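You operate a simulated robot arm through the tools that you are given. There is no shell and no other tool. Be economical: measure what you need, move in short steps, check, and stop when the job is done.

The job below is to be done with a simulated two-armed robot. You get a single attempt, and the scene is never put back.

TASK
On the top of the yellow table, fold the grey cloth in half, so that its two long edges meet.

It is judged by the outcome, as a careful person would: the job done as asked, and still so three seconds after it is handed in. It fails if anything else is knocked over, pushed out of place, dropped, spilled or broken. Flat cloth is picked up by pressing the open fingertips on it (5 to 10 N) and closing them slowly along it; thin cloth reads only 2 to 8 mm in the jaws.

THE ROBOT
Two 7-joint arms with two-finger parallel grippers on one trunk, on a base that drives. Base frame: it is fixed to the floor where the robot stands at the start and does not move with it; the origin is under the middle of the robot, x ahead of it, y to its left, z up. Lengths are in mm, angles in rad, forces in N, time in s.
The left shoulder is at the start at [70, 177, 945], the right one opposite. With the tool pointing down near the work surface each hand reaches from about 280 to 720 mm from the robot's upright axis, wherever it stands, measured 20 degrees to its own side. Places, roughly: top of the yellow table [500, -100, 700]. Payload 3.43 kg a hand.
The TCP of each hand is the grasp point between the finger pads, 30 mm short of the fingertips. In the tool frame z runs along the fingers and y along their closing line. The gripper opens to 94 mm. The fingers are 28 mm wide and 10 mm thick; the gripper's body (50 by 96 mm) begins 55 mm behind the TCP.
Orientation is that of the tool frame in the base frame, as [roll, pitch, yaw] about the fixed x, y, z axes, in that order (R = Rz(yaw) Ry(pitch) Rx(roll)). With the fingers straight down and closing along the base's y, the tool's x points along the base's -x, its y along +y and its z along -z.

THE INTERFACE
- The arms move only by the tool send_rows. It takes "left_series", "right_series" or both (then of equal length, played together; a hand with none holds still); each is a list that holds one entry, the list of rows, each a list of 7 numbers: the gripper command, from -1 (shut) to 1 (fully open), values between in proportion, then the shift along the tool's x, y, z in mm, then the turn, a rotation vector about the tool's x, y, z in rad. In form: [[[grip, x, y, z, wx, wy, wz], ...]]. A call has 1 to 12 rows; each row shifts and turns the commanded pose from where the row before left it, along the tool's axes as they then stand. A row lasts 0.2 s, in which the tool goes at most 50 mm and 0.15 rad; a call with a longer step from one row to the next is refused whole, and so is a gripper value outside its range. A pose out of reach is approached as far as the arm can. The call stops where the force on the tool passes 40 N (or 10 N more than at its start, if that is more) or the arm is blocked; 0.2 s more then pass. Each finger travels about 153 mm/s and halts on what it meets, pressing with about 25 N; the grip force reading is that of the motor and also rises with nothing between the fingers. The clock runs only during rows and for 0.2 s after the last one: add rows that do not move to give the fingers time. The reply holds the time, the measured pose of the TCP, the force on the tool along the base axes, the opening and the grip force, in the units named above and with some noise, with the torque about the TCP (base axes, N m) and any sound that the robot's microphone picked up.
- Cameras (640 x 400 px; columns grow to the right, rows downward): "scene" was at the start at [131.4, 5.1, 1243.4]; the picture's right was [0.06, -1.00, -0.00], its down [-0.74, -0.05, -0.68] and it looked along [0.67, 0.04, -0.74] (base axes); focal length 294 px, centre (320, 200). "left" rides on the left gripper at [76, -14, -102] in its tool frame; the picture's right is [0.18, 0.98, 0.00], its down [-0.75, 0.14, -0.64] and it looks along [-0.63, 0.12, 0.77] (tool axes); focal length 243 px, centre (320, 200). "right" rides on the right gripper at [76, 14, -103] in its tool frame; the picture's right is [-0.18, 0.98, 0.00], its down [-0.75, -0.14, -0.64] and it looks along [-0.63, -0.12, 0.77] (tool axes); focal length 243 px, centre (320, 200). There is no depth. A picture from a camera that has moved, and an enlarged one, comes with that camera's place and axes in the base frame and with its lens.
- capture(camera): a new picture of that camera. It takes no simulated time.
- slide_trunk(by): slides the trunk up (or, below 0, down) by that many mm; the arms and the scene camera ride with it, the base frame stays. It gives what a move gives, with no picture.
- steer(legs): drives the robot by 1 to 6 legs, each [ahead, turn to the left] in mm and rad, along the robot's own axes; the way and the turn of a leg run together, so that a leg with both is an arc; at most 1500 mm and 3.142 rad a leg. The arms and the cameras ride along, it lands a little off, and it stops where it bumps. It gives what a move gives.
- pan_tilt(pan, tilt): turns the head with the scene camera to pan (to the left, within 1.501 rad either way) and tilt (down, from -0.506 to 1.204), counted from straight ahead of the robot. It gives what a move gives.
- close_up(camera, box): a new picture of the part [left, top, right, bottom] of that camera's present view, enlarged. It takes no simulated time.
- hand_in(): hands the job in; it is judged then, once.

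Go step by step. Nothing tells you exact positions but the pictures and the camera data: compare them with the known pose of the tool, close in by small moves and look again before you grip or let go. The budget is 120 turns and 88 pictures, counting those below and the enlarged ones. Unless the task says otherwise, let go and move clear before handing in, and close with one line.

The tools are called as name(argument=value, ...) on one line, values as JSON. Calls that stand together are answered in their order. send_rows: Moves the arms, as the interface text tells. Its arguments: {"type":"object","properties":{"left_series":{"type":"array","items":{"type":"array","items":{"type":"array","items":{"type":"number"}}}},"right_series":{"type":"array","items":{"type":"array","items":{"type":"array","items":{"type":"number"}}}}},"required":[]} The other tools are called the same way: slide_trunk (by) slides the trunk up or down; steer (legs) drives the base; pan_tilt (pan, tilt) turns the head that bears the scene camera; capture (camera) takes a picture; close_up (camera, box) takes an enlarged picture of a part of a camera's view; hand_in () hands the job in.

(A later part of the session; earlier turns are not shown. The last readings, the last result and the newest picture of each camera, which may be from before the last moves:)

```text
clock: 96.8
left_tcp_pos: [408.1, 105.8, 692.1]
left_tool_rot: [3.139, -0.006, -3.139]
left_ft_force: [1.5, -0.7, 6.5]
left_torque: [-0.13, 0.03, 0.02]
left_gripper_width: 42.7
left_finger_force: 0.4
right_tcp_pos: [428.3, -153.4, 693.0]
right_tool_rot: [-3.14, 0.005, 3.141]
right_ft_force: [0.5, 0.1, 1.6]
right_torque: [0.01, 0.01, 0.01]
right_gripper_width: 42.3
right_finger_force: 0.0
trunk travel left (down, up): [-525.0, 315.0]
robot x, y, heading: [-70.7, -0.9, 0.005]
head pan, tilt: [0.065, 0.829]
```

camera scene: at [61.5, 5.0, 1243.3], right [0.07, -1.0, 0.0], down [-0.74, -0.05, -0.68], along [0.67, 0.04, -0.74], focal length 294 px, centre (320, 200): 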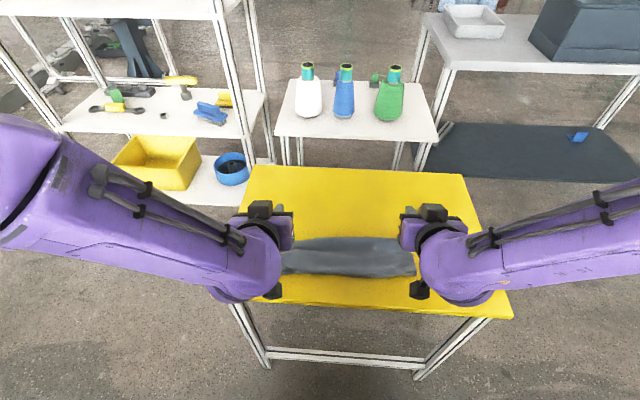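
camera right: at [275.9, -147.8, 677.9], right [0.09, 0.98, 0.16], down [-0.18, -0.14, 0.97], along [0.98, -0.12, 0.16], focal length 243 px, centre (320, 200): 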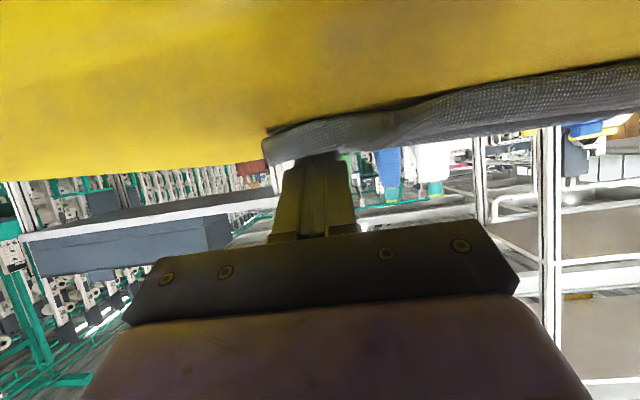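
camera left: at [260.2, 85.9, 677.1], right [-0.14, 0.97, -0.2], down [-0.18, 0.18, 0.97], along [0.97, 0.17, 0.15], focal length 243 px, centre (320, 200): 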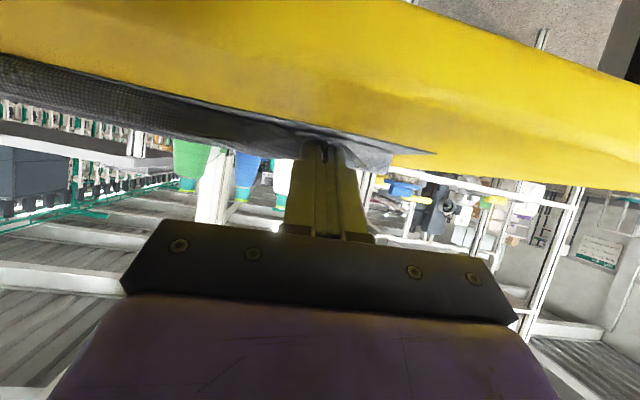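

send_rows(left_series=[[[-0.1, 0, 0, 0.2, 0, 0, 0], [-0.15, 0, 0, 0, 0, 0, 0], [-0.2, 0, 0, 0, 0, 0, 0], [-0.26, 0, 0, 0, 0, 0, 0], [-0.32, 0, 0, 0, 0, 0, 0], [-0.38, 0, 0, 0, 0, 0, 0], [-0.44, 0, 0, 0, 0, 0, 0], [-0.5, 0, 0, 0, 0, 0, 0]]], right_series=[[[-0.1, 0, 0, 0.8, 0, 0, 0], [-0.15, 0, 0, 0.2, 0, 0, 0], [-0.2, 0, 0, 0, 0, 0, 0], [-0.26, 0, 0, 0, 0, 0, 0], [-0.32, 0, 0, 0, 0, 0, 0], [-0.38, 0, 0, 0, 0, 0, 0], [-0.44, 0, 0, 0, 0, 0, 0], [-0.5, 0, 0, 0, 0, 0, 0]]])

send_rows(left_series=[[[-0.56, 0, 0, 0, 0, 0, 0], [-0.62, 0, 0, 0, 0, 0, 0], [-0.68, 0, 0, 0, 0, 0, 0], [-0.74, 0, 0, 0, 0, 0, 0], [-0.8, 0, 0, 0, 0, 0, 0], [-0.86, 0, 0, 0, 0, 0, 0], [-0.92, 0, 0, 0, 0, 0, 0], [-1, 0, 0, 0, 0, 0, 0], [-1, 0, 0, 0, 0, 0, 0], [-1, 0, 0, 0, 0, 0, 0]]], right_series=[[[-0.56, 0, 0, 0, 0, 0, 0], [-0.62, 0, 0, 0, 0, 0, 0], [-0.68, 0, 0, 0, 0, 0, 0], [-0.74, 0, 0, 0, 0, 0, 0], [-0.8, 0, 0, 0, 0, 0, 0], [-0.86, 0, 0, 0, 0, 0, 0], [-0.92, 0, 0, 0, 0, 0, 0], [-1, 0, 0, 0, 0, 0, 0], [-1, 0, 0, 0, 0, 0, 0], [-1, 0, 0, 0, 0, 0, 0]]])

```text
clock: 98.7
left_tcp_pos: [408.7, 105.5, 692.4]
left_tool_rot: [3.14, -0.006, -3.138]
left_ft_force: [-0.2, 0.5, 8.7]
left_torque: [-0.05, -0.01, -0.02]
left_gripper_width: 24.0
left_finger_force: 0.1
right_tcp_pos: [428.9, -152.6, 692.7]
right_tool_rot: [-3.141, 0.007, 3.141]
right_ft_force: [0.1, 0.8, 3.7]
right_torque: [-0.01, 0.03, 0.02]
right_gripper_width: 22.9
right_finger_force: 0.1
trunk travel left (down, up): [-525.0, 315.0]
robot x, y, heading: [-69.0, 4.0, 0.003]
head pan, tilt: [0.065, 0.829]
```

```text
clock: 100.8
left_tcp_pos: [409.6, 105.5, 692.7]
left_tool_rot: [3.142, -0.007, -3.136]
left_ft_force: [0.7, -13.4, 5.4]
left_torque: [-0.42, -0.01, 0.11]
left_gripper_width: 2.2
left_finger_force: 24.7
right_tcp_pos: [429.4, -151.0, 692.3]
right_tool_rot: [-3.141, 0.004, 3.14]
right_ft_force: [-1.1, 11.5, 6.4]
right_torque: [0.35, 0.06, -0.22]
right_gripper_width: 2.3
right_finger_force: 24.8
trunk travel left (down, up): [-525.0, 315.0]
robot x, y, heading: [-70.1, 1.3, 0.001]
head pan, tilt: [0.065, 0.829]
```

Both jaws hold cloth (2.2 and 2.3 mm). I'll slacken the sideways tension, lift 40 mm, and check that only the top layer comes.

send_rows(left_series=[[[-1, 0, -3, -4, 0, 0, 0], [-1, 0, 0, -12, 0, 0, 0], [-1, 0, 0, -15, 0, 0, 0], [-1, 0, 0, -15, 0, 0, 0], [-1, 0, 0, 0, 0, 0, 0]]], right_series=[[[-1, 0, 3, -4, 0, 0, 0], [-1, 0, 0, -12, 0, 0, 0], [-1, 0, 0, -15, 0, 0, 0], [-1, 0, 0, -15, 0, 0, 0], [-1, 0, 0, 0, 0, 0, 0]]])

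capture(camera="left")

capture(camera="right")

```text
clock: 102.0
left_tcp_pos: [409.3, 102.4, 738.4]
left_tool_rot: [3.141, -0.008, -3.139]
left_ft_force: [0.3, -1.5, 0.3]
left_torque: [-0.06, -0.05, 0.02]
left_gripper_width: 1.9
left_finger_force: 25.1
right_tcp_pos: [430.1, -149.7, 736.8]
right_tool_rot: [3.14, 0.004, -3.141]
right_ft_force: [0.2, 2.5, 0.9]
right_torque: [0.09, 0.0, -0.07]
right_gripper_width: 2.5
right_finger_force: 24.6
trunk travel left (down, up): [-525.0, 315.0]
robot x, y, heading: [-67.2, -2.5, 0.004]
head pan, tilt: [0.065, 0.829]
```

```text
17 pictures are left
camera left: at [333.6, 87.7, 841.9], right [-0.19, 0.98, 0.0], down [0.76, 0.14, 0.64], along [0.62, 0.12, -0.77], focal length 243 px, centre (320, 200)
```

left: 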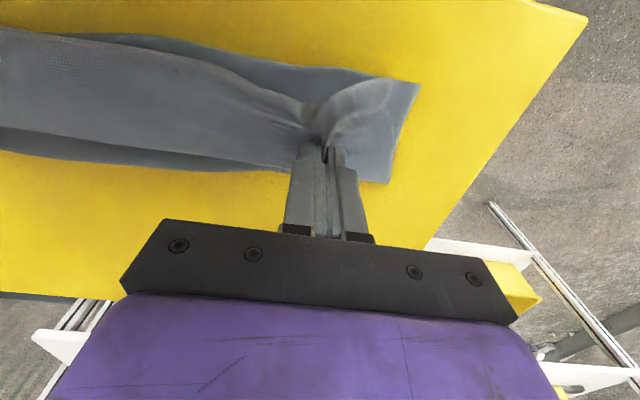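

```text
16 pictures are left
camera right: at [352.7, -135.3, 838.7], right [0.18, 0.98, 0.0], down [0.75, -0.14, 0.64], along [0.63, -0.12, -0.76], focal length 243 px, centre (320, 200)
```

right: 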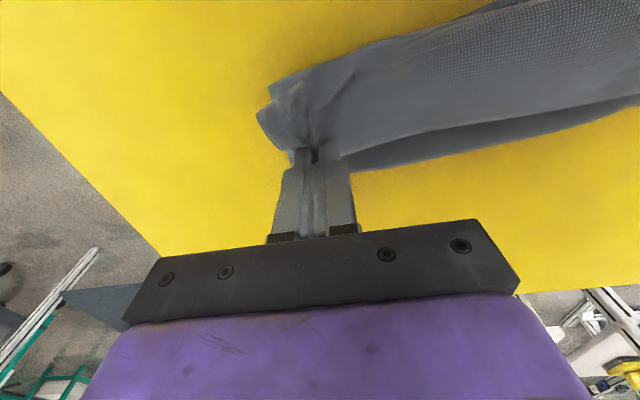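

Only the top layer is lifted on both sides. Now I'll open the cloth out: up, then forward by driving, then forward and down.

send_rows(left_series=[[[-1, -5, 0, -18, 0, 0, 0], [-1, -5, 0, -18, 0, 0, 0], [-1, -5, 0, -18, 0, 0, 0], [-1, -5, 0, -18, 0, 0, 0], [-1, -5, 0, -18, 0, 0, 0], [-1, 0, 0, 0, 0, 0, 0]]], right_series=[[[-1, -4, 0, -18, 0, 0, 0], [-1, -4, 0, -18, 0, 0, 0], [-1, -4, 0, -18, 0, 0, 0], [-1, -4, 0, -18, 0, 0, 0], [-1, -4, 0, -18, 0, 0, 0], [-1, 0, 0, 0, 0, 0, 0]]])

steer(legs=[[110, 0]])

send_rows(left_series=[[[-1, -15, 0, 18, 0, 0, 0], [-1, -15, 0, 18, 0, 0, 0], [-1, -15, 0, 18, 0, 0, 0], [-1, -15, 0, 18, 0, 0, 0], [-1, -15, 0, 18, 0, 0, 0], [-1, 0, 0, 10, 0, 0, 0], [-1, 0, 0, 0, 0, 0, 0], [-1, 0, 0, 0, 0, 0, 0]]], right_series=[[[-1, -15, 0, 18, 0, 0, 0], [-1, -15, 0, 18, 0, 0, 0], [-1, -15, 0, 18, 0, 0, 0], [-1, -15, 0, 18, 0, 0, 0], [-1, -15, 0, 18, 0, 0, 0], [-1, 0, 0, 10, 0, 0, 0], [-1, 0, 0, 0, 0, 0, 0], [-1, 0, 0, 0, 0, 0, 0]]])

capture(camera="scene")

```text
clock: 103.5
left_tcp_pos: [434.5, 103.4, 828.1]
left_tool_rot: [3.141, -0.009, -3.139]
left_ft_force: [0.4, -0.9, -0.2]
left_torque: [-0.05, -0.02, 0.02]
left_gripper_width: 2.0
left_finger_force: 25.0
right_tcp_pos: [447.8, -149.1, 827.9]
right_tool_rot: [-3.141, 0.005, -3.141]
right_ft_force: [0.1, 0.1, 0.1]
right_torque: [0.05, 0.02, -0.01]
right_gripper_width: 2.0
right_finger_force: 25.4
trunk travel left (down, up): [-525.0, 315.0]
robot x, y, heading: [-69.1, -0.4, -0.002]
head pan, tilt: [0.065, 0.829]
```

```text
clock: 104.6
left_tcp_pos: [545.9, 101.7, 827.3]
left_tool_rot: [3.14, -0.008, -3.139]
left_ft_force: [0.0, -0.8, 0.3]
left_torque: [-0.03, -0.02, 0.02]
left_gripper_width: 2.0
left_finger_force: 24.9
right_tcp_pos: [558.0, -150.1, 827.7]
right_tool_rot: [3.141, 0.002, 3.139]
right_ft_force: [-0.1, 1.0, -0.4]
right_torque: [0.06, 0.01, -0.01]
right_gripper_width: 2.3
right_finger_force: 24.9
trunk travel left (down, up): [-525.0, 315.0]
robot x, y, heading: [39.1, 1.0, -0.003]
head pan, tilt: [0.065, 0.829]
```

```text
clock: 106.4
left_tcp_pos: [620.0, 102.7, 726.5]
left_tool_rot: [3.141, -0.01, -3.14]
left_ft_force: [-0.1, -1.9, 0.1]
left_torque: [-0.04, 0.01, 0.02]
left_gripper_width: 2.3
left_finger_force: 24.5
right_tcp_pos: [633.0, -149.8, 726.3]
right_tool_rot: [-3.141, 0.003, 3.14]
right_ft_force: [0.4, 1.3, 0.3]
right_torque: [0.06, 0.01, -0.03]
right_gripper_width: 2.4
right_finger_force: 25.1
trunk travel left (down, up): [-525.0, 315.0]
robot x, y, heading: [40.5, -0.7, -0.0]
head pan, tilt: [0.065, 0.829]
```

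```text
15 pictures are left
camera scene: at [171.1, 5.4, 1243.4], right [0.06, -1.0, 0.0], down [-0.74, -0.05, -0.68], along [0.67, 0.04, -0.74], focal length 294 px, centre (320, 200)
```

scene: 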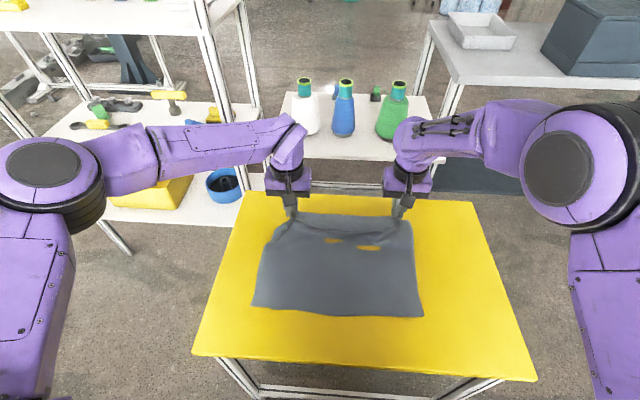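

The cloth is open again, with its near edge at x≈409, so the fold line should be at x≈545. This time I'll keep the flap taut: up over the fold line, tilt the fingers forward, then back in steps.

send_rows(left_series=[[[-1, 17, 0, -14, 0, 0, 0], [-1, 17, 0, -14, 0, 0, 0], [-1, 17, 0, -14, 0, 0, 0], [-1, 17, 0, -14, 0, 0, 0], [-1, 17, 0, -13, 0, 0, 0], [-1, 0, 0, 0, 0, 0, 0]]], right_series=[[[-1, 17, 0, -14, 0, 0, 0], [-1, 17, 0, -14, 0, 0, 0], [-1, 17, 0, -14, 0, 0, 0], [-1, 17, 0, -14, 0, 0, 0], [-1, 17, 0, -13, 0, 0, 0], [-1, 0, 0, 0, 0, 0, 0]]])

send_rows(left_series=[[[-1, 0, 0, 0, 0, -0.1256, 0], [-1, 0, 0, 0, 0, -0.1256, 0], [-1, 0, 0, 0, 0, -0.1256, 0], [-1, 0, 0, 0, 0, -0.1256, 0], [-1, 0, 0, 0, 0, -0.1256, 0], [-1, 0, 0, 0, 0, -0.1256, 0], [-1, 0, 0, 0, 0, -0.1256, 0], [-1, 0, 0, 0, 0, -0.1256, 0], [-1, 0, 0, 0, 0, -0.1256, 0], [-1, 0, 0, 0, 0, 0, 0]]], right_series=[[[-1, 0, 0, 0, 0, -0.1256, 0], [-1, 0, 0, 0, 0, -0.1256, 0], [-1, 0, 0, 0, 0, -0.1256, 0], [-1, 0, 0, 0, 0, -0.1256, 0], [-1, 0, 0, 0, 0, -0.1256, 0], [-1, 0, 0, 0, 0, -0.1256, 0], [-1, 0, 0, 0, 0, -0.1256, 0], [-1, 0, 0, 0, 0, -0.1256, 0], [-1, 0, 0, 0, 0, -0.1256, 0], [-1, 0, 0, 0, 0, 0, 0]]])

steer(legs=[[-55, 0]])

capture(camera="scene")

```text
clock: 107.8
left_tcp_pos: [535.4, 101.9, 799.0]
left_tool_rot: [3.14, -0.008, -3.138]
left_ft_force: [0.6, 0.5, -0.7]
left_torque: [0.03, 0.0, 0.01]
left_gripper_width: 2.2
left_finger_force: 25.1
right_tcp_pos: [547.5, -148.8, 797.2]
right_tool_rot: [-3.141, 0.001, 3.141]
right_ft_force: [0.2, 0.1, -0.5]
right_torque: [0.01, 0.02, -0.04]
right_gripper_width: 1.9
right_finger_force: 24.9
trunk travel left (down, up): [-525.0, 315.0]
robot x, y, heading: [41.6, 0.2, -0.002]
head pan, tilt: [0.065, 0.829]
```

```text
clock: 110.0
left_tcp_pos: [535.1, 103.5, 796.4]
left_tool_rot: [3.139, 1.123, -3.14]
left_ft_force: [0.9, -0.3, -0.5]
left_torque: [-0.01, -0.01, -0.01]
left_gripper_width: 2.0
left_finger_force: 24.6
right_tcp_pos: [550.5, -149.6, 807.7]
right_tool_rot: [3.038, 1.147, 3.034]
right_ft_force: [0.5, 1.3, -0.2]
right_torque: [0.01, 0.02, 0.01]
right_gripper_width: 2.3
right_finger_force: 25.3
trunk travel left (down, up): [-525.0, 315.0]
robot x, y, heading: [39.5, -1.0, -0.002]
head pan, tilt: [0.065, 0.829]
```

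```text
clock: 111.0
left_tcp_pos: [478.8, 104.9, 797.3]
left_tool_rot: [3.138, 1.123, -3.14]
left_ft_force: [0.3, -2.6, 0.1]
left_torque: [-0.06, 0.04, -0.08]
left_gripper_width: 2.2
left_finger_force: 25.3
right_tcp_pos: [495.2, -150.2, 803.8]
right_tool_rot: [3.038, 1.141, 3.029]
right_ft_force: [0.5, 3.5, 0.5]
right_torque: [0.06, -0.01, 0.05]
right_gripper_width: 1.9
right_finger_force: 24.9
trunk travel left (down, up): [-525.0, 315.0]
robot x, y, heading: [-16.2, -1.5, -0.001]
head pan, tilt: [0.065, 0.829]
```

```text
14 pictures are left
camera scene: at [114.2, 5.4, 1243.6], right [0.06, -1.0, 0.0], down [-0.73, -0.05, -0.68], along [0.68, 0.04, -0.74], focal length 294 px, centre (320, 200)
```

scene: 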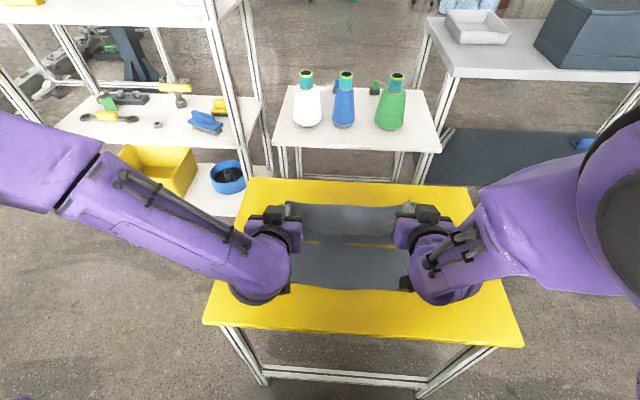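

The flap is standing over the fold line as planned. I'll lower and drive back the second half.

send_rows(left_series=[[[-1, 16, 0, 7.5, 0, 0, 0], [-1, 16, 0, 7.5, 0, 0, 0], [-1, 0, 0, 0, 0, 0, 0]]], right_series=[[[-1, 19, 0, 9, 0, 0, 0], [-1, 19, 0, 9, 0, 0, 0], [-1, 0, 0, 0, 0, 0, 0]]])

steer(legs=[[-60, 0]])

capture(camera="left")

```text
clock: 111.8
left_tcp_pos: [481.8, 104.1, 763.0]
left_tool_rot: [3.14, 1.124, -3.14]
left_ft_force: [-0.7, -4.9, 0.1]
left_torque: [-0.07, 0.0, -0.15]
left_gripper_width: 2.3
left_finger_force: 24.9
right_tcp_pos: [501.5, -151.8, 773.6]
right_tool_rot: [2.891, 1.145, 2.868]
right_ft_force: [0.2, 4.4, -0.2]
right_torque: [0.1, 0.02, 0.11]
right_gripper_width: 2.0
right_finger_force: 25.6
trunk travel left (down, up): [-525.0, 315.0]
robot x, y, heading: [-14.8, 3.1, 0.005]
head pan, tilt: [0.065, 0.829]
```

```text
clock: 112.8
left_tcp_pos: [419.1, 105.0, 762.6]
left_tool_rot: [3.138, 1.127, 3.139]
left_ft_force: [0.8, -8.6, 0.3]
left_torque: [-0.12, -0.03, -0.28]
left_gripper_width: 2.1
left_finger_force: 25.0
right_tcp_pos: [440.2, -153.5, 770.1]
right_tool_rot: [2.9, 1.138, 2.867]
right_ft_force: [-0.6, 9.4, 0.5]
right_torque: [0.21, -0.01, 0.24]
right_gripper_width: 2.5
right_finger_force: 24.9
trunk travel left (down, up): [-525.0, 315.0]
robot x, y, heading: [-74.8, 1.8, -0.001]
head pan, tilt: [0.065, 0.829]
```

```text
13 pictures are left
camera left: at [294.2, 88.7, 738.0], right [-0.08, 0.98, -0.17], down [-0.25, 0.14, 0.96], along [0.96, 0.12, 0.24], focal length 243 px, centre (320, 200)
```

left: 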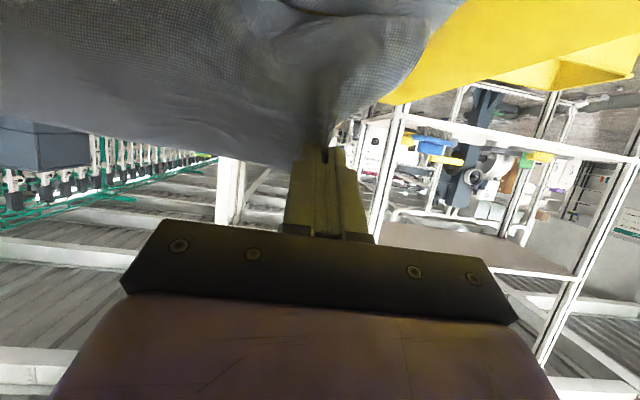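

Both hands still hold; the flap is taut, with about 9 N sideways. I'll continue down along the arc, easing the sideways tension.

send_rows(left_series=[[[-1, 13.8, -1, -1.2, 0, 0, 0], [-1, 13.8, -1, -1.2, 0, 0, 0], [-1, 13.8, 0, -1.2, 0, 0, 0], [-1, 0, 0, 0, 0, 0, 0]]], right_series=[[[-1, 18.3, 0, -5.7, 0, 0, 0], [-1, 18.3, 0, -5.7, 0, 0, 0], [-1, 18.3, 0, -5.7, 0, 0, 0], [-1, 0, 0, 0, 0, 0, 0]]])

```text
clock: 113.8
left_tcp_pos: [399.3, 100.7, 725.7]
left_tool_rot: [3.14, 1.122, 3.14]
left_ft_force: [-0.3, -1.9, 0.6]
left_torque: [0.0, -0.01, -0.03]
left_gripper_width: 2.1
left_finger_force: 25.1
right_tcp_pos: [409.1, -152.8, 734.7]
right_tool_rot: [2.769, 1.121, 2.708]
right_ft_force: [0.1, 0.2, -0.3]
right_torque: [0.02, 0.03, 0.04]
right_gripper_width: 1.9
right_finger_force: 24.6
trunk travel left (down, up): [-525.0, 315.0]
robot x, y, heading: [-74.9, 1.1, -0.005]
head pan, tilt: [0.065, 0.829]
```

send_rows(left_series=[[[-1, 11, 0, 1, 0, 0, 0], [-1, 11, 0, 1, 0, 0, 0], [-1, 11, 0, 1, 0, 0, 0], [-1, 0, 0, 0, 0, 0, 0]]], right_series=[[[-1, 13.5, -1.5, 0, 0, 0, 0], [-1, 13.5, -1.5, 0, 0, 0, 0], [-1, 13.5, -1.5, 0, 0, 0, 0], [-1, 0, 0, 0, 0, 0, 0]]])

capture(camera="left")

capture(camera="right")

```text
clock: 114.8
left_tcp_pos: [386.8, 100.4, 696.3]
left_tool_rot: [3.142, 1.125, -3.141]
left_ft_force: [0.7, -1.8, 3.9]
left_torque: [-0.02, -0.08, -0.07]
left_gripper_width: 2.5
left_finger_force: 25.3
right_tcp_pos: [389.4, -151.7, 694.9]
right_tool_rot: [2.824, 1.128, 2.768]
right_ft_force: [0.5, 2.9, 18.1]
right_torque: [0.04, -0.28, 0.09]
right_gripper_width: 2.6
right_finger_force: 25.3
trunk travel left (down, up): [-525.0, 315.0]
robot x, y, heading: [-75.3, -1.6, -0.001]
head pan, tilt: [0.065, 0.829]
```

```text
12 pictures are left
camera left: at [261.4, 86.5, 671.4], right [-0.08, 0.98, -0.17], down [-0.26, 0.14, 0.96], along [0.96, 0.12, 0.24], focal length 243 px, centre (320, 200)
```

left: 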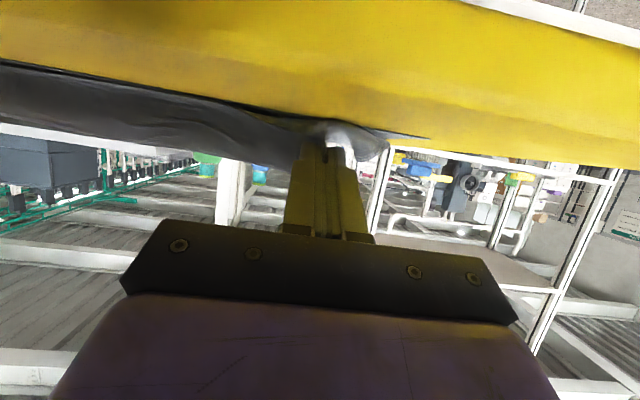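

```text
11 pictures are left
camera right: at [266.7, -123.8, 668.9], right [0.16, 0.94, 0.3], down [-0.3, -0.24, 0.92], along [0.94, -0.23, 0.24], focal length 243 px, centre (320, 200)
```

right: 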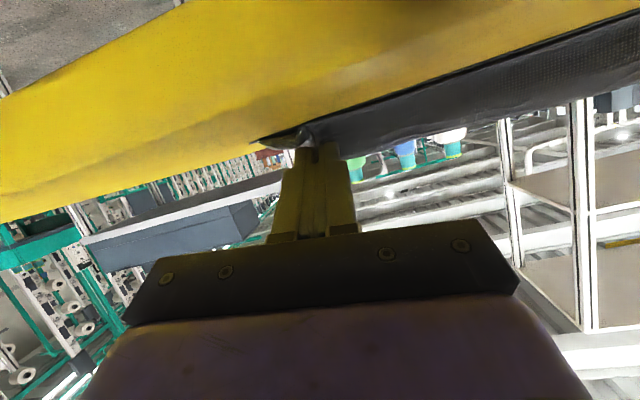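

close_up(camera="scene", box=[220, 170, 500, 345])

```text
2.29 times, centred on (360, 258) of scene
camera zoom: at [54.1, 5.8, 1244.0], right [0.06, -1.0, 0.0], down [-0.73, -0.05, -0.68], along [0.68, 0.04, -0.74], focal length 671 px, centre (229, 69)
```

zoom: 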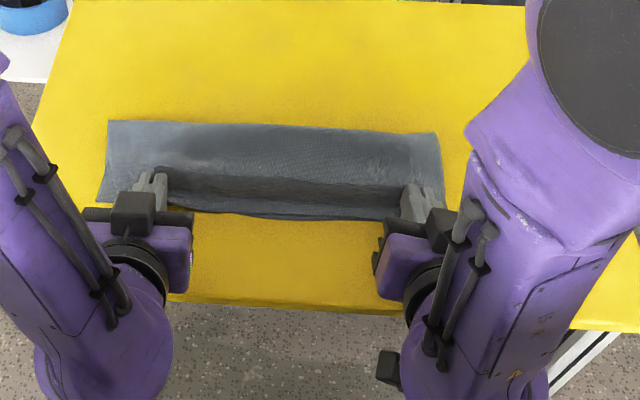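

The flap is close but still carries slack: the fold line is at x≈503 instead of ≈535, and the edge stands turned up in the jaws. I'll lift off, back the robot up for wrist room, tilt closer to horizontal, and release from a taut, slightly raised position so the edge falls flat.

send_rows(left_series=[[[-1, -17.6, 0, 12.3, 0, 0, 0], [-1, -17.6, 0, 12.3, 0, 0, 0], [-1, -17.6, 0, 12.3, 0, 0, 0], [-1, 0, 0, 0, 0, 0, 0]]], right_series=[[[-1, -17, 1.5, 12.7, 0, 0, 0], [-1, -17, 1.5, 12.7, 0, 0, 0], [-1, -17, 1.5, 12.7, 0, 0, 0], [-1, 0, 0, 0, 0, 0, 0]]])

steer(legs=[[-50, 0]])

```text
clock: 115.8
left_tcp_pos: [444.7, 101.0, 726.4]
left_tool_rot: [3.139, 1.124, 3.141]
left_ft_force: [0.1, -0.6, 1.1]
left_torque: [0.01, 0.01, -0.05]
left_gripper_width: 2.1
left_finger_force: 24.7
right_tcp_pos: [442.1, -149.6, 721.4]
right_tool_rot: [2.901, 1.137, 2.873]
right_ft_force: [-0.2, 0.1, 0.0]
right_torque: [-0.01, -0.01, 0.01]
right_gripper_width: 2.3
right_finger_force: 24.3
trunk travel left (down, up): [-525.0, 315.0]
robot x, y, heading: [-75.3, -1.7, -0.002]
head pan, tilt: [0.065, 0.829]
```

```text
clock: 116.7
left_tcp_pos: [394.3, 101.6, 726.5]
left_tool_rot: [3.14, 1.125, -3.141]
left_ft_force: [-0.7, -0.3, -0.5]
left_torque: [-0.03, 0.03, 0.01]
left_gripper_width: 2.3
left_finger_force: 25.2
right_tcp_pos: [390.9, -149.7, 721.8]
right_tool_rot: [2.898, 1.139, 2.868]
right_ft_force: [-1.1, -0.4, 0.0]
right_torque: [0.01, 0.02, 0.02]
right_gripper_width: 2.0
right_finger_force: 25.2
trunk travel left (down, up): [-525.0, 315.0]
robot x, y, heading: [-123.0, 1.7, 0.002]
head pan, tilt: [0.065, 0.829]
```

send_rows(left_series=[[[-1, -4, 0, 0, 0, -0.135, 0], [-1, 0, 0, 0, 0, -0.135, 0], [-1, 0, 0, 0, 0, 0, 0]]], right_series=[[[-1, -8, 0, 3, 0, -0.135, 0], [-1, 0, 0, 0, 0, -0.135, 0], [-1, 0, 0, 0, 0, 0, 0]]])

close_up(camera="scene", box=[220, 140, 500, 315])

```text
clock: 117.5
left_tcp_pos: [395.2, 101.3, 730.6]
left_tool_rot: [-3.138, 1.394, -3.14]
left_ft_force: [-0.1, -6.6, -0.1]
left_torque: [-0.06, -0.03, -0.21]
left_gripper_width: 2.0
left_finger_force: 24.6
right_tcp_pos: [399.7, -154.4, 728.5]
right_tool_rot: [2.475, 1.373, 2.416]
right_ft_force: [0.3, 7.0, 0.4]
right_torque: [0.08, 0.0, 0.22]
right_gripper_width: 2.1
right_finger_force: 24.9
trunk travel left (down, up): [-525.0, 315.0]
robot x, y, heading: [-126.8, -1.7, -0.002]
head pan, tilt: [0.065, 0.829]
```

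```text
2.29 times, centred on (360, 228) of scene
camera zoom: at [5.8, 5.8, 1243.4], right [0.06, -1.0, 0.0], down [-0.74, -0.05, -0.68], along [0.67, 0.04, -0.74], focal length 671 px, centre (229, 137)
```

zoom: 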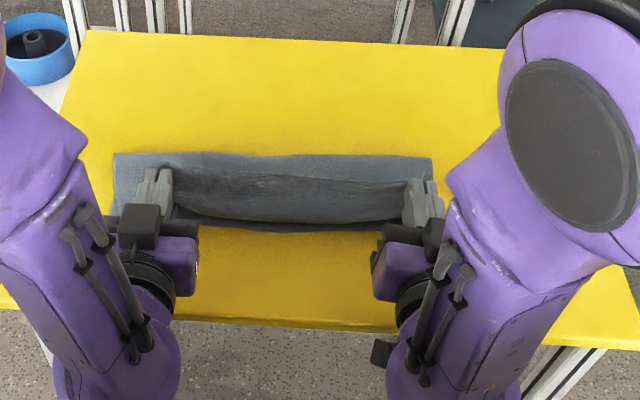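

The scene shows the flap hanging slack under the fingertips with the fold at x≈505. I'll raise and swing forward to lay the lower half out to x≈548, then bring it back with arm moves only, on a taut arc.

send_rows(left_series=[[[-1, -22, 0, 1, 0, 0, 0], [-1, -22, 0, 1, 0, 0, 0], [-1, -22, 0, 1, 0, 0, 0], [-1, -4.3, 0, 26.6, 0, 0, 0], [-1, -4.3, 0, 26.6, 0, 0, 0], [-1, -4.3, 0, 26.6, 0, 0, 0], [-1, -4.3, 0, 26.6, 0, 0, 0], [-1, 0, 0, 0, 0, 0, 0], [-1, 0, 0, 0, 0, 0, 0]]], right_series=[[[-1, -22, 4, 1, 0, 0, 0], [-1, -22, 4, 1, 0, 0, 0], [-1, -22, 4, 1, 0, 0, 0], [-1, -4.3, 1.8, 26.6, 0, 0, 0], [-1, -4.3, 1.8, 26.6, 0, 0, 0], [-1, -4.3, 1.8, 26.6, 0, 0, 0], [-1, -4.3, 1.8, 26.6, 0, 0, 0], [-1, 0, 0, 0, 0, 0, 0], [-1, 0, 0, 0, 0, 0, 0]]])

close_up(camera="scene", box=[220, 140, 500, 315])

```text
clock: 119.5
left_tcp_pos: [519.9, 100.9, 790.8]
left_tool_rot: [3.137, 1.392, 3.138]
left_ft_force: [1.0, -0.3, 0.1]
left_torque: [-0.03, 0.03, -0.03]
left_gripper_width: 2.2
left_finger_force: 24.5
right_tcp_pos: [520.8, -144.3, 794.5]
right_tool_rot: [2.556, 1.389, 2.513]
right_ft_force: [0.4, 0.2, 0.4]
right_torque: [-0.01, 0.01, 0.01]
right_gripper_width: 2.4
right_finger_force: 25.0
trunk travel left (down, up): [-525.0, 315.0]
robot x, y, heading: [-124.5, 1.7, 0.004]
head pan, tilt: [0.065, 0.829]
```

```text
2.29 times, centred on (360, 228) of scene
camera zoom: at [6.6, 5.2, 1243.3], right [0.06, -1.0, 0.0], down [-0.74, -0.05, -0.68], along [0.67, 0.04, -0.74], focal length 671 px, centre (229, 137)
```

zoom: 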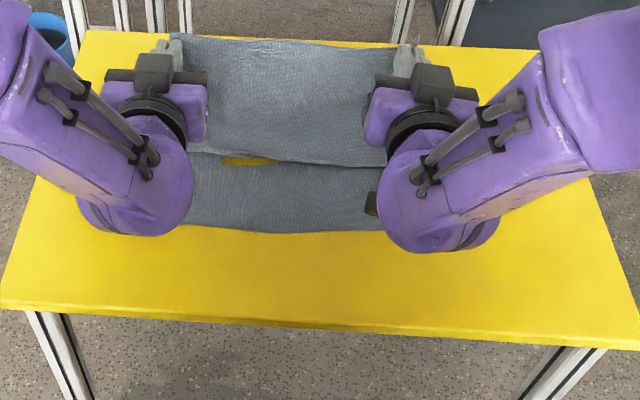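

The lower half still lifts at an old bend (x≈507). I'll lay the flap fully forward first, then come back slowly around a fold line at x≈542.

send_rows(left_series=[[[-1, 9.4, 0, 15.2, 0, 0, 0], [-1, 9.4, 0, 15.2, 0, 0, 0], [-1, 9.4, 0, 15.2, 0, 0, 0], [-1, 9.4, 0, 15.2, 0, 0, 0], [-1, 9.4, 0, 15.2, 0, 0, 0], [-1, 9.4, 0, 15.2, 0, 0, 0], [-1, 9.4, 0, 15.2, 0, 0, 0], [-1, 9.4, 0, 15.2, 0, 0, 0], [-1, 0, 0, 0, 0, 0, 0], [-1, 0, 0, 0, 0, 0, 0], [-1, 0, 0, 0, 0, 0, 0]]], right_series=[[[-1, 9.4, 0, 15.2, 0, 0, 0], [-1, 9.4, 0, 15.2, 0, 0, 0], [-1, 9.4, 0, 15.2, 0, 0, 0], [-1, 9.4, 0, 15.2, 0, 0, 0], [-1, 9.4, 0, 15.2, 0, 0, 0], [-1, 9.4, 0, 15.2, 0, 0, 0], [-1, 9.4, 0, 15.2, 0, 0, 0], [-1, 9.4, 0, 15.2, 0, 0, 0], [-1, 0, 0, 0, 0, 0, 0], [-1, 0, 0, 0, 0, 0, 0], [-1, 0, 0, 0, 0, 0, 0]]])

close_up(camera="scene", box=[220, 110, 500, 285])

```text
clock: 120.7
left_tcp_pos: [582.6, 101.5, 745.0]
left_tool_rot: [-3.127, 1.407, -3.127]
left_ft_force: [-1.6, 0.2, 16.6]
left_torque: [-0.19, 2.31, 0.01]
left_gripper_width: 2.1
left_finger_force: 24.9
right_tcp_pos: [584.9, -143.7, 746.6]
right_tool_rot: [2.521, 1.394, 2.477]
right_ft_force: [-2.0, 0.2, 13.2]
right_torque: [0.24, 1.74, 0.18]
right_gripper_width: 2.3
right_finger_force: 24.9
trunk travel left (down, up): [-525.0, 315.0]
robot x, y, heading: [-127.0, 0.3, -0.005]
head pan, tilt: [0.065, 0.829]
stopped in row 5 (left hand): the force on the tool passed its limit at 44 N (the readings are from after the stop); the commanded pose is now the measured one
```

```text
2.29 times, centred on (360, 198) of scene
camera zoom: at [2.9, 5.4, 1244.3], right [0.06, -1.0, 0.0], down [-0.73, -0.05, -0.68], along [0.68, 0.04, -0.74], focal length 671 px, centre (229, 206)
```

zoom: 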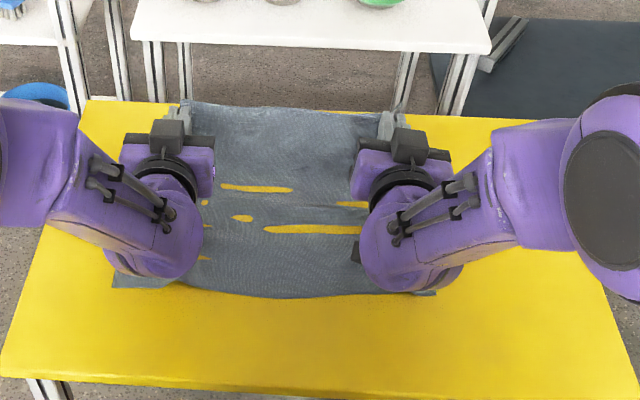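

The lower half now lies flat beyond x≈560; the wrist camera just touched the table, so I'll go no lower. Now the slow taut arc back.

send_rows(left_series=[[[-1, -12.7, 0, -8.4, 0, 0, 0], [-1, -12.7, 0, -8.4, 0, 0, 0], [-1, -1.6, 0, -14, 0, 0, 0], [-1, -1.6, 0, -14, 0, 0, 0], [-1, -1.6, 0, -14, 0, 0, 0], [-1, -1.6, 0, -14, 0, 0, 0], [-1, 4.2, 0, -11.7, 0, 0, 0], [-1, 4.2, 0, -11.7, 0, 0, 0], [-1, 4.2, 0, -11.7, 0, 0, 0], [-1, 4.2, 0, -11.7, 0, 0, 0], [-1, 0, 0, 0, 0, 0, 0]]], right_series=[[[-1, -12.7, 0, -8.4, 0, 0, 0], [-1, -12.7, 0, -8.4, 0, 0, 0], [-1, -1.6, 0, -14, 0, 0, 0], [-1, -1.6, 0, -14, 0, 0, 0], [-1, -1.6, 0, -14, 0, 0, 0], [-1, -1.6, 0, -14, 0, 0, 0], [-1, 4.2, 0, -11.7, 0, 0, 0], [-1, 4.2, 0, -11.7, 0, 0, 0], [-1, 4.2, 0, -11.7, 0, 0, 0], [-1, 4.2, 0, -11.7, 0, 0, 0], [-1, 0, 0, 0, 0, 0, 0]]])

close_up(camera="scene", box=[220, 110, 500, 285])

```text
clock: 123.1
left_tcp_pos: [467.3, 104.4, 774.8]
left_tool_rot: [-3.118, 1.395, -3.109]
left_ft_force: [-0.5, 0.7, 0.4]
left_torque: [0.03, -0.02, 0.02]
left_gripper_width: 1.8
left_finger_force: 25.1
right_tcp_pos: [471.0, -139.0, 772.7]
right_tool_rot: [2.547, 1.389, 2.504]
right_ft_force: [0.0, -0.7, -1.2]
right_torque: [0.01, 0.03, 0.05]
right_gripper_width: 2.2
right_finger_force: 24.7
trunk travel left (down, up): [-525.0, 315.0]
robot x, y, heading: [-119.6, 0.1, -0.003]
head pan, tilt: [0.065, 0.829]
```

```text
2.29 times, centred on (360, 198) of scene
camera zoom: at [6.4, 5.1, 1243.4], right [0.06, -1.0, 0.0], down [-0.74, -0.05, -0.68], along [0.67, 0.04, -0.74], focal length 671 px, centre (229, 206)
```

zoom: 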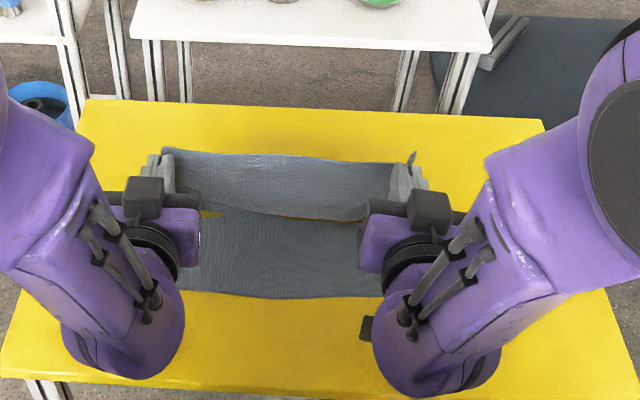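

The lower half now stays flat and the flap stands from about x=530–545. I'll continue back and down, staying at the height where the wrist cameras clear the table edge.

send_rows(left_series=[[[-1, 8.7, 0, -11, 0, 0, 0], [-1, 8.7, 0, -11, 0, 0, 0], [-1, 8.7, 0, -11, 0, 0, 0], [-1, 9, 0, -10.2, 0, 0, 0], [-1, 9, 0, -10.2, 0, 0, 0], [-1, 9, 0, -10.2, 0, 0, 0], [-1, 0, 0, 0, 0, 0, 0], [-1, 0, 0, 0, 0, 0, 0]]], right_series=[[[-1, 8.7, 0, -11, 0, 0, 0], [-1, 8.7, 0, -11, 0, 0, 0], [-1, 8.7, 0, -11, 0, 0, 0], [-1, 9, 0, -10.2, 0, 0, 0], [-1, 9, 0, -10.2, 0, 0, 0], [-1, 9, 0, -10.2, 0, 0, 0], [-1, 0, 0, 0, 0, 0, 0], [-1, 0, 0, 0, 0, 0, 0]]])

close_up(camera="scene", box=[220, 140, 500, 315])

```text
clock: 124.9
left_tcp_pos: [399.1, 108.7, 737.3]
left_tool_rot: [-2.979, 1.394, -2.948]
left_ft_force: [-0.8, 0.6, -0.1]
left_torque: [0.03, 0.01, -0.02]
left_gripper_width: 2.4
left_finger_force: 25.1
right_tcp_pos: [400.2, -140.7, 732.4]
right_tool_rot: [2.475, 1.373, 2.407]
right_ft_force: [-0.2, 0.4, -0.6]
right_torque: [-0.02, 0.04, -0.02]
right_gripper_width: 1.9
right_finger_force: 25.1
trunk travel left (down, up): [-525.0, 315.0]
robot x, y, heading: [-126.9, -0.6, 0.003]
head pan, tilt: [0.065, 0.829]
```

```text
2.29 times, centred on (360, 228) of scene
camera zoom: at [6.2, 5.3, 1243.4], right [0.06, -1.0, 0.0], down [-0.74, -0.05, -0.68], along [0.67, 0.04, -0.74], focal length 671 px, centre (229, 137)
```

zoom: 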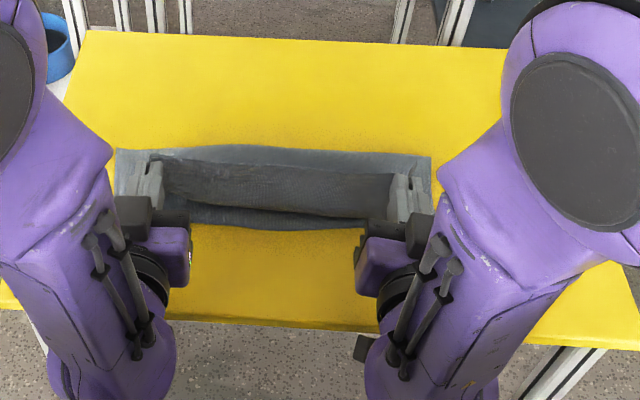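

There's still about 40 mm of slack, because the cloth bends with a wide radius and my arc was too tight. I'll repeat the swing with a larger radius (about 142 mm) so the flap stays taut.

send_rows(left_series=[[[-1, -24.7, 0, 9.4, 0, 0, 0], [-1, -24.7, 0, 9.4, 0, 0, 0], [-1, -24.7, 0, 9.4, 0, 0, 0], [-1, -8.6, 0, 28.9, 0, 0, 0], [-1, -8.6, 0, 28.9, 0, 0, 0], [-1, -8.6, 0, 28.9, 0, 0, 0], [-1, 12, 0, 27.6, 0, 0, 0], [-1, 12, 0, 27.6, 0, 0, 0], [-1, 12, 0, 27.6, 0, 0, 0], [-1, 0, 0, 0, 0, 0, 0], [-1, 0, 0, 0, 0, 0, 0], [-1, 0, 0, 0, 0, 0, 0]]], right_series=[[[-1, -24.7, 2, 9.4, 0, 0, 0], [-1, -24.7, 2, 9.4, 0, 0, 0], [-1, -24.7, 2, 9.4, 0, 0, 0], [-1, -8.6, 1, 28.9, 0, 0, 0], [-1, -8.6, 0, 28.9, 0, 0, 0], [-1, -8.6, 0, 28.9, 0, 0, 0], [-1, 12, 0, 27.6, 0, 0, 0], [-1, 12, 0, 27.6, 0, 0, 0], [-1, 12, 0, 27.6, 0, 0, 0], [-1, 0, 0, 0, 0, 0, 0], [-1, 0, 0, 0, 0, 0, 0], [-1, 0, 0, 0, 0, 0, 0]]])

send_rows(left_series=[[[-1, -11.7, 0, -19.9, 0, 0, 0], [-1, -11.7, 0, -19.9, 0, 0, 0], [-1, -0.7, 0, -18.7, 0, 0, 0], [-1, -0.7, 0, -18.7, 0, 0, 0], [-1, -0.7, 0, -18.7, 0, 0, 0], [-1, 6.8, 0, -17.4, 0, 0, 0], [-1, 6.8, 0, -17.4, 0, 0, 0], [-1, 6.8, 0, -17.4, 0, 0, 0], [-1, 14.8, 0, -14.3, 0, 0, 0], [-1, 14.8, 0, -14.3, 0, 0, 0], [-1, 14.8, 0, -14.3, 0, 0, 0], [-1, 0, 0, 0, 0, 0, 0]]], right_series=[[[-1, -11.7, 0, -19.9, 0, 0, 0], [-1, -11.7, 0, -19.9, 0, 0, 0], [-1, -0.7, 0, -18.7, 0, 0, 0], [-1, -0.7, 0, -18.7, 0, 0, 0], [-1, -0.7, 0, -18.7, 0, 0, 0], [-1, 6.8, 0, -17.4, 0, 0, 0], [-1, 6.8, 0, -17.4, 0, 0, 0], [-1, 6.8, 0, -17.4, 0, 0, 0], [-1, 14.8, 0, -14.3, 0, 0, 0], [-1, 14.8, 0, -14.3, 0, 0, 0], [-1, 14.8, 0, -14.3, 0, 0, 0], [-1, 0, 0, 0, 0, 0, 0]]])

close_up(camera="scene", box=[220, 130, 500, 305])

```text
clock: 127.5
left_tcp_pos: [601.6, 102.2, 761.7]
left_tool_rot: [-3.137, 1.403, -3.136]
left_ft_force: [-0.6, -0.3, -0.8]
left_torque: [-0.02, -0.01, 0.03]
left_gripper_width: 2.0
left_finger_force: 24.8
right_tcp_pos: [604.9, -140.9, 765.4]
right_tool_rot: [2.543, 1.389, 2.502]
right_ft_force: [0.0, 0.3, 0.5]
right_torque: [0.01, 0.04, 0.0]
right_gripper_width: 2.1
right_finger_force: 24.6
trunk travel left (down, up): [-525.0, 315.0]
robot x, y, heading: [-126.8, -0.2, 0.006]
head pan, tilt: [0.065, 0.829]
```

```text
clock: 130.1
left_tcp_pos: [412.6, 113.7, 762.0]
left_tool_rot: [-2.837, 1.392, -2.793]
left_ft_force: [-0.5, -2.5, -0.5]
left_torque: [0.05, 0.06, -0.08]
left_gripper_width: 2.2
left_finger_force: 25.2
right_tcp_pos: [414.3, -139.0, 758.0]
right_tool_rot: [2.391, 1.357, 2.312]
right_ft_force: [0.5, 2.8, 0.2]
right_torque: [0.04, 0.01, 0.08]
right_gripper_width: 2.3
right_finger_force: 25.0
trunk travel left (down, up): [-525.0, 315.0]
robot x, y, heading: [-126.7, 2.6, -0.001]
head pan, tilt: [0.065, 0.829]
```

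```text
2.29 times, centred on (360, 218) of scene
camera zoom: at [6.1, 5.3, 1243.4], right [0.06, -1.0, 0.0], down [-0.74, -0.05, -0.68], along [0.67, 0.04, -0.74], focal length 671 px, centre (229, 160)
```

zoom: 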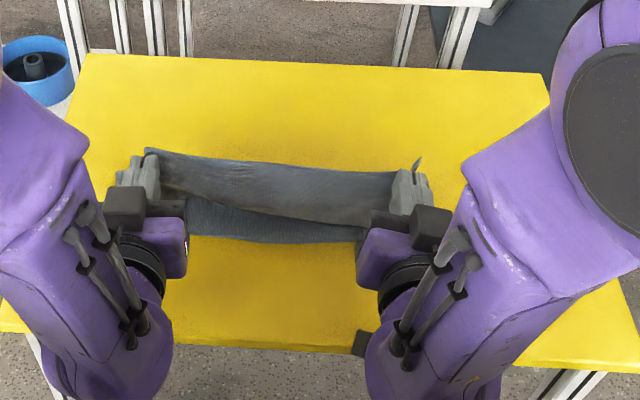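

The curtain hangs plumb and the fold simply rolls back with the hands. The right way is to let it hang at x≈500 near the table (so the fold stays near 553) and then lay the remaining 75 mm toward me. I'll open forward again, reduce the tilt for clearance, and come to that point low.

send_rows(left_series=[[[-1, -24.8, 0, 10.8, 0, 0, 0], [-1, -24.8, 0, 10.8, 0, 0, 0], [-1, -8.6, 0, 28.9, 0, 0, 0], [-1, -8.6, 0, 28.9, 0, 0, 0], [-1, -8.6, 0, 28.9, 0, 0, 0], [-1, 13, 0, 26, 0, 0, 0], [-1, 13, 0, 26, 0, 0, 0], [-1, 13, 0, 26, 0, 0, 0], [-1, 0, 0, 0, 0, 0.13, 0], [-1, 0, 0, 0, 0, 0.13, 0], [-1, 0, 0, 0, 0, 0.13, 0], [-1, 0, 0, 0, 0, 0, 0]]], right_series=[[[-1, -24.8, 0, 10.8, 0, 0, 0], [-1, -24.8, 0, 10.8, 0, 0, 0], [-1, -8.6, 0, 28.9, 0, 0, 0], [-1, -8.6, 0, 28.9, 0, 0, 0], [-1, -8.6, 0, 28.9, 0, 0, 0], [-1, 13, 0, 26, 0, 0, 0], [-1, 13, 0, 26, 0, 0, 0], [-1, 13, 0, 26, 0, 0, 0], [-1, 0, 0, 0, 0, 0.13, 0], [-1, 0, 0, 0, 0, 0.13, 0], [-1, 0, 0, 0, 0, 0.13, 0], [-1, 0, 0, 0, 0, 0, 0]]])

```text
clock: 132.7
left_tcp_pos: [597.4, 100.5, 759.4]
left_tool_rot: [-3.141, 1.009, -3.138]
left_ft_force: [0.1, 0.1, -0.6]
left_torque: [0.0, -0.01, -0.01]
left_gripper_width: 2.1
left_finger_force: 25.0
right_tcp_pos: [599.2, -138.0, 762.5]
right_tool_rot: [2.948, 1.021, 2.923]
right_ft_force: [0.0, -0.9, 0.4]
right_torque: [0.05, -0.01, 0.03]
right_gripper_width: 2.2
right_finger_force: 25.2
trunk travel left (down, up): [-525.0, 315.0]
robot x, y, heading: [-124.3, 2.2, -0.001]
head pan, tilt: [0.065, 0.829]
```

send_rows(left_series=[[[-1, 6.5, 1.3, 13, 0, 0, 0], [-1, 6.5, 1.3, 13, 0, 0, 0], [-1, -7, 1.3, -29, 0, 0, 0], [-1, -7, 0, -29, 0, 0, 0], [-1, -7, 0, -29, 0, 0, 0], [-1, 12.3, 0, -9.9, 0, 0, 0], [-1, 12.3, 0, -9.9, 0, 0, 0], [-1, 12.3, 0, -9.9, 0, 0, 0], [-1, 14.6, 0, -2.5, 0, 0, 0], [-1, 14.6, 0, -2.5, 0, 0, 0], [-1, 14.6, 0, -2.5, 0, 0, 0], [-1, 0, 0, 0, 0, 0, 0]]], right_series=[[[-1, 6.5, -3, 13, 0, 0, 0], [-1, 6.5, -3, 13, 0, 0, 0], [-1, -7, -3, -29, 0, 0, 0], [-1, -7, 0, -29, 0, 0, 0], [-1, -7, 0, -29, 0, 0, 0], [-1, 12.3, -1, -9.9, 0, 0, 0], [-1, 12.3, -1, -9.9, 0, 0, 0], [-1, 12.3, -1, -9.9, 0, 0, 0], [-1, 14.6, -1, -2.5, 0, 0, 0], [-1, 14.6, -1, -2.5, 0, 0, 0], [-1, 14.6, -1, -2.5, 0, 0, 0], [-1, 0, 0, 0, 0, 0, 0]]])

close_up(camera="scene", box=[220, 130, 500, 305])

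```text
clock: 135.3
left_tcp_pos: [475.0, 104.7, 751.8]
left_tool_rot: [-3.14, 1.01, -3.139]
left_ft_force: [-0.2, 0.3, 0.3]
left_torque: [0.0, -0.01, 0.01]
left_gripper_width: 2.1
left_finger_force: 25.0
right_tcp_pos: [474.9, -144.8, 749.7]
right_tool_rot: [2.946, 1.022, 2.924]
right_ft_force: [0.6, 0.4, 0.1]
right_torque: [0.02, -0.01, 0.04]
right_gripper_width: 2.2
right_finger_force: 25.1
trunk travel left (down, up): [-525.0, 315.0]
robot x, y, heading: [-124.4, -1.3, 0.006]
head pan, tilt: [0.065, 0.829]
```

```text
2.29 times, centred on (360, 218) of scene
camera zoom: at [6.1, 5.2, 1243.4], right [0.06, -1.0, 0.0], down [-0.74, -0.05, -0.68], along [0.67, 0.04, -0.74], focal length 671 px, centre (229, 160)
```

zoom: 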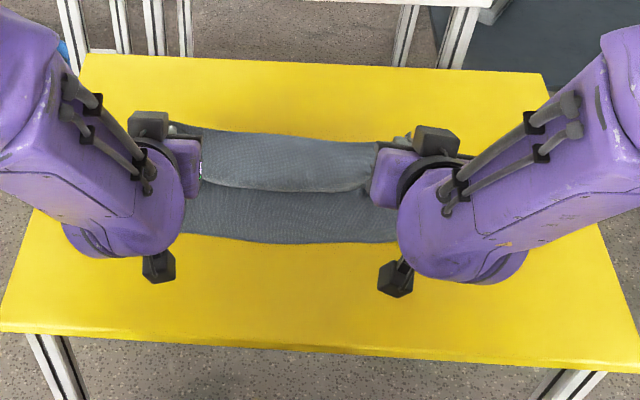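

The curtain now hangs at x≈485 with the near edge around x≈415–424, so laying the remaining length toward me should bring the edges together. I'll lay it down along a small arc.

send_rows(left_series=[[[-1, 9.5, 0, -14.7, 0, 0, 0], [-1, 9.5, 0, -14.7, 0, 0, 0], [-1, 13.5, 0, -6.2, 0, 0, 0], [-1, 13.5, 0, -6.2, 0, 0, 0], [-1, 13.7, 0, 0, 0, 0, 0], [-1, 13.7, 0, 0, 0, 0, 0], [-1, 9, 0, 1.6, 0, 0, 0], [-1, 7, 0, 1.6, 0, 0, 0], [-1, 0, 0, 0, 0, 0, 0]]], right_series=[[[-1, 9.5, -1.3, -14.7, 0, 0, 0], [-1, 9.5, -1.3, -14.7, 0, 0, 0], [-1, 13.5, -1.3, -6.2, 0, 0, 0], [-1, 13.5, -1.3, -6.2, 0, 0, 0], [-1, 13.7, -1.3, 0, 0, 0, 0], [-1, 13.7, -1.3, 0, 0, 0, 0], [-1, 9, -1, 1.6, 0, 0, 0], [-1, 7, -1, 1.6, 0, 0, 0], [-1, 0, 0, 0, 0, 0, 0]]])

close_up(camera="scene", box=[220, 130, 500, 305])

```text
clock: 137.3
left_tcp_pos: [395.6, 108.5, 698.0]
left_tool_rot: [-3.097, 1.006, -3.086]
left_ft_force: [0.2, -1.6, 0.5]
left_torque: [-0.04, 0.02, -0.07]
left_gripper_width: 2.0
left_finger_force: 25.4
right_tcp_pos: [397.8, -145.0, 693.0]
right_tool_rot: [2.944, 1.026, 2.923]
right_ft_force: [1.2, 1.5, 6.0]
right_torque: [0.05, -0.09, 0.0]
right_gripper_width: 2.2
right_finger_force: 25.1
trunk travel left (down, up): [-525.0, 315.0]
robot x, y, heading: [-123.0, 0.6, 0.001]
head pan, tilt: [0.065, 0.829]
```

```text
2.29 times, centred on (360, 218) of scene
camera zoom: at [5.5, 5.5, 1243.6], right [0.07, -1.0, 0.0], down [-0.73, -0.05, -0.68], along [0.67, 0.04, -0.74], focal length 671 px, centre (229, 160)
```

zoom: 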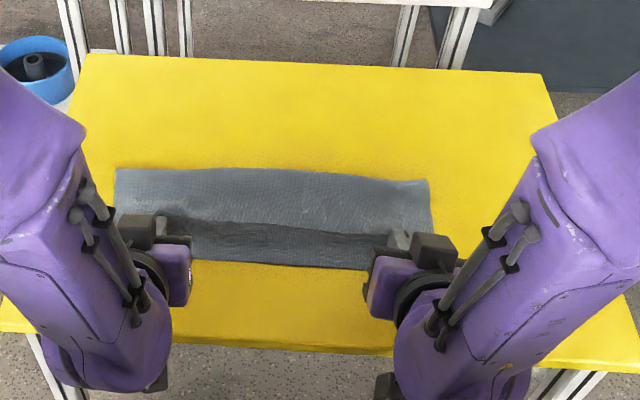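

The fold rolled back again (x≈520), so the flap will overshoot the near edge by about 50 mm. New plan: pull the flap taut and flat past the near edge, tilt the fingers level (the cameras now clear the table edge) and release it flat there. Then I'll re-pinch that overhanging edge, which will then face the right way, and shift it forward onto the near edge.

send_rows(left_series=[[[-1, 2.3, 0, -14.7, 0, 0, 0], [-1, 2.3, 0, -14.7, 0, 0, 0], [-1, 2.3, 0, -14.7, 0, 0, 0], [-1, 0, 0, 0, 0, -0.14, 0], [-1, 0, 0, 0, 0, -0.14, 0], [-1, 0, 0, 0, 0, -0.14, 0], [-1, 0, 0, 0, 0, -0.14, 0], [-1, 0, 0, 0, 0, 0, 0]]], right_series=[[[-1, 2.3, 0, -14.7, 0, 0, 0], [-1, 2.3, 0, -14.7, 0, 0, 0], [-1, 2.3, 0, -14.7, 0, 0, 0], [-1, 0, 0, 0, 0, -0.14, 0], [-1, 0, 0, 0, 0, -0.14, 0], [-1, 0, 0, 0, 0, -0.14, 0], [-1, 0, 0, 0, 0, -0.14, 0], [-1, 0, 0, 0, 0, 0, 0]]])

```text
clock: 139.1
left_tcp_pos: [352.2, 104.4, 712.1]
left_tool_rot: [1.75, 1.57, 1.752]
left_ft_force: [0.1, -1.2, -0.9]
left_torque: [-0.04, -0.01, 0.02]
left_gripper_width: 2.1
left_finger_force: 25.1
right_tcp_pos: [355.6, -145.2, 709.1]
right_tool_rot: [1.367, 1.469, 1.316]
right_ft_force: [0.3, 1.0, -0.2]
right_torque: [-0.01, 0.03, -0.01]
right_gripper_width: 2.2
right_finger_force: 25.1
trunk travel left (down, up): [-525.0, 315.0]
robot x, y, heading: [-124.6, -1.4, 0.006]
head pan, tilt: [0.065, 0.829]
```

send_rows(left_series=[[[-1, 5, 0, -5.5, 0, 0, 0], [-1, 8, 0, -5.5, 0, 0, 0], [-1, 8, 0, -5.5, 0, 0, 0], [-1, 6, 0, 0, 0, 0, 0], [-1, 0, 0, 0, 0, 0, 0]]], right_series=[[[-1, 5, 0, -5.5, 0, 0, 0], [-1, 8, 0, -5.5, 0, 0, 0], [-1, 8, 0, -5.5, 0, 0, 0], [-1, 6, 0, 0, 0, 0, 0], [-1, 0, 0, 0, 0, 0, 0]]])

```text
clock: 140.3
left_tcp_pos: [336.7, 103.7, 687.4]
left_tool_rot: [-1.006, 1.568, -1.004]
left_ft_force: [-1.4, -0.1, 2.2]
left_torque: [0.02, -0.07, 0.0]
left_gripper_width: 2.2
left_finger_force: 25.1
right_tcp_pos: [340.6, -142.9, 682.4]
right_tool_rot: [1.361, 1.467, 1.31]
right_ft_force: [1.2, 0.3, 7.5]
right_torque: [0.0, -0.19, 0.02]
right_gripper_width: 2.2
right_finger_force: 25.2
trunk travel left (down, up): [-525.0, 315.0]
robot x, y, heading: [-124.6, -2.8, 0.005]
head pan, tilt: [0.065, 0.829]
```

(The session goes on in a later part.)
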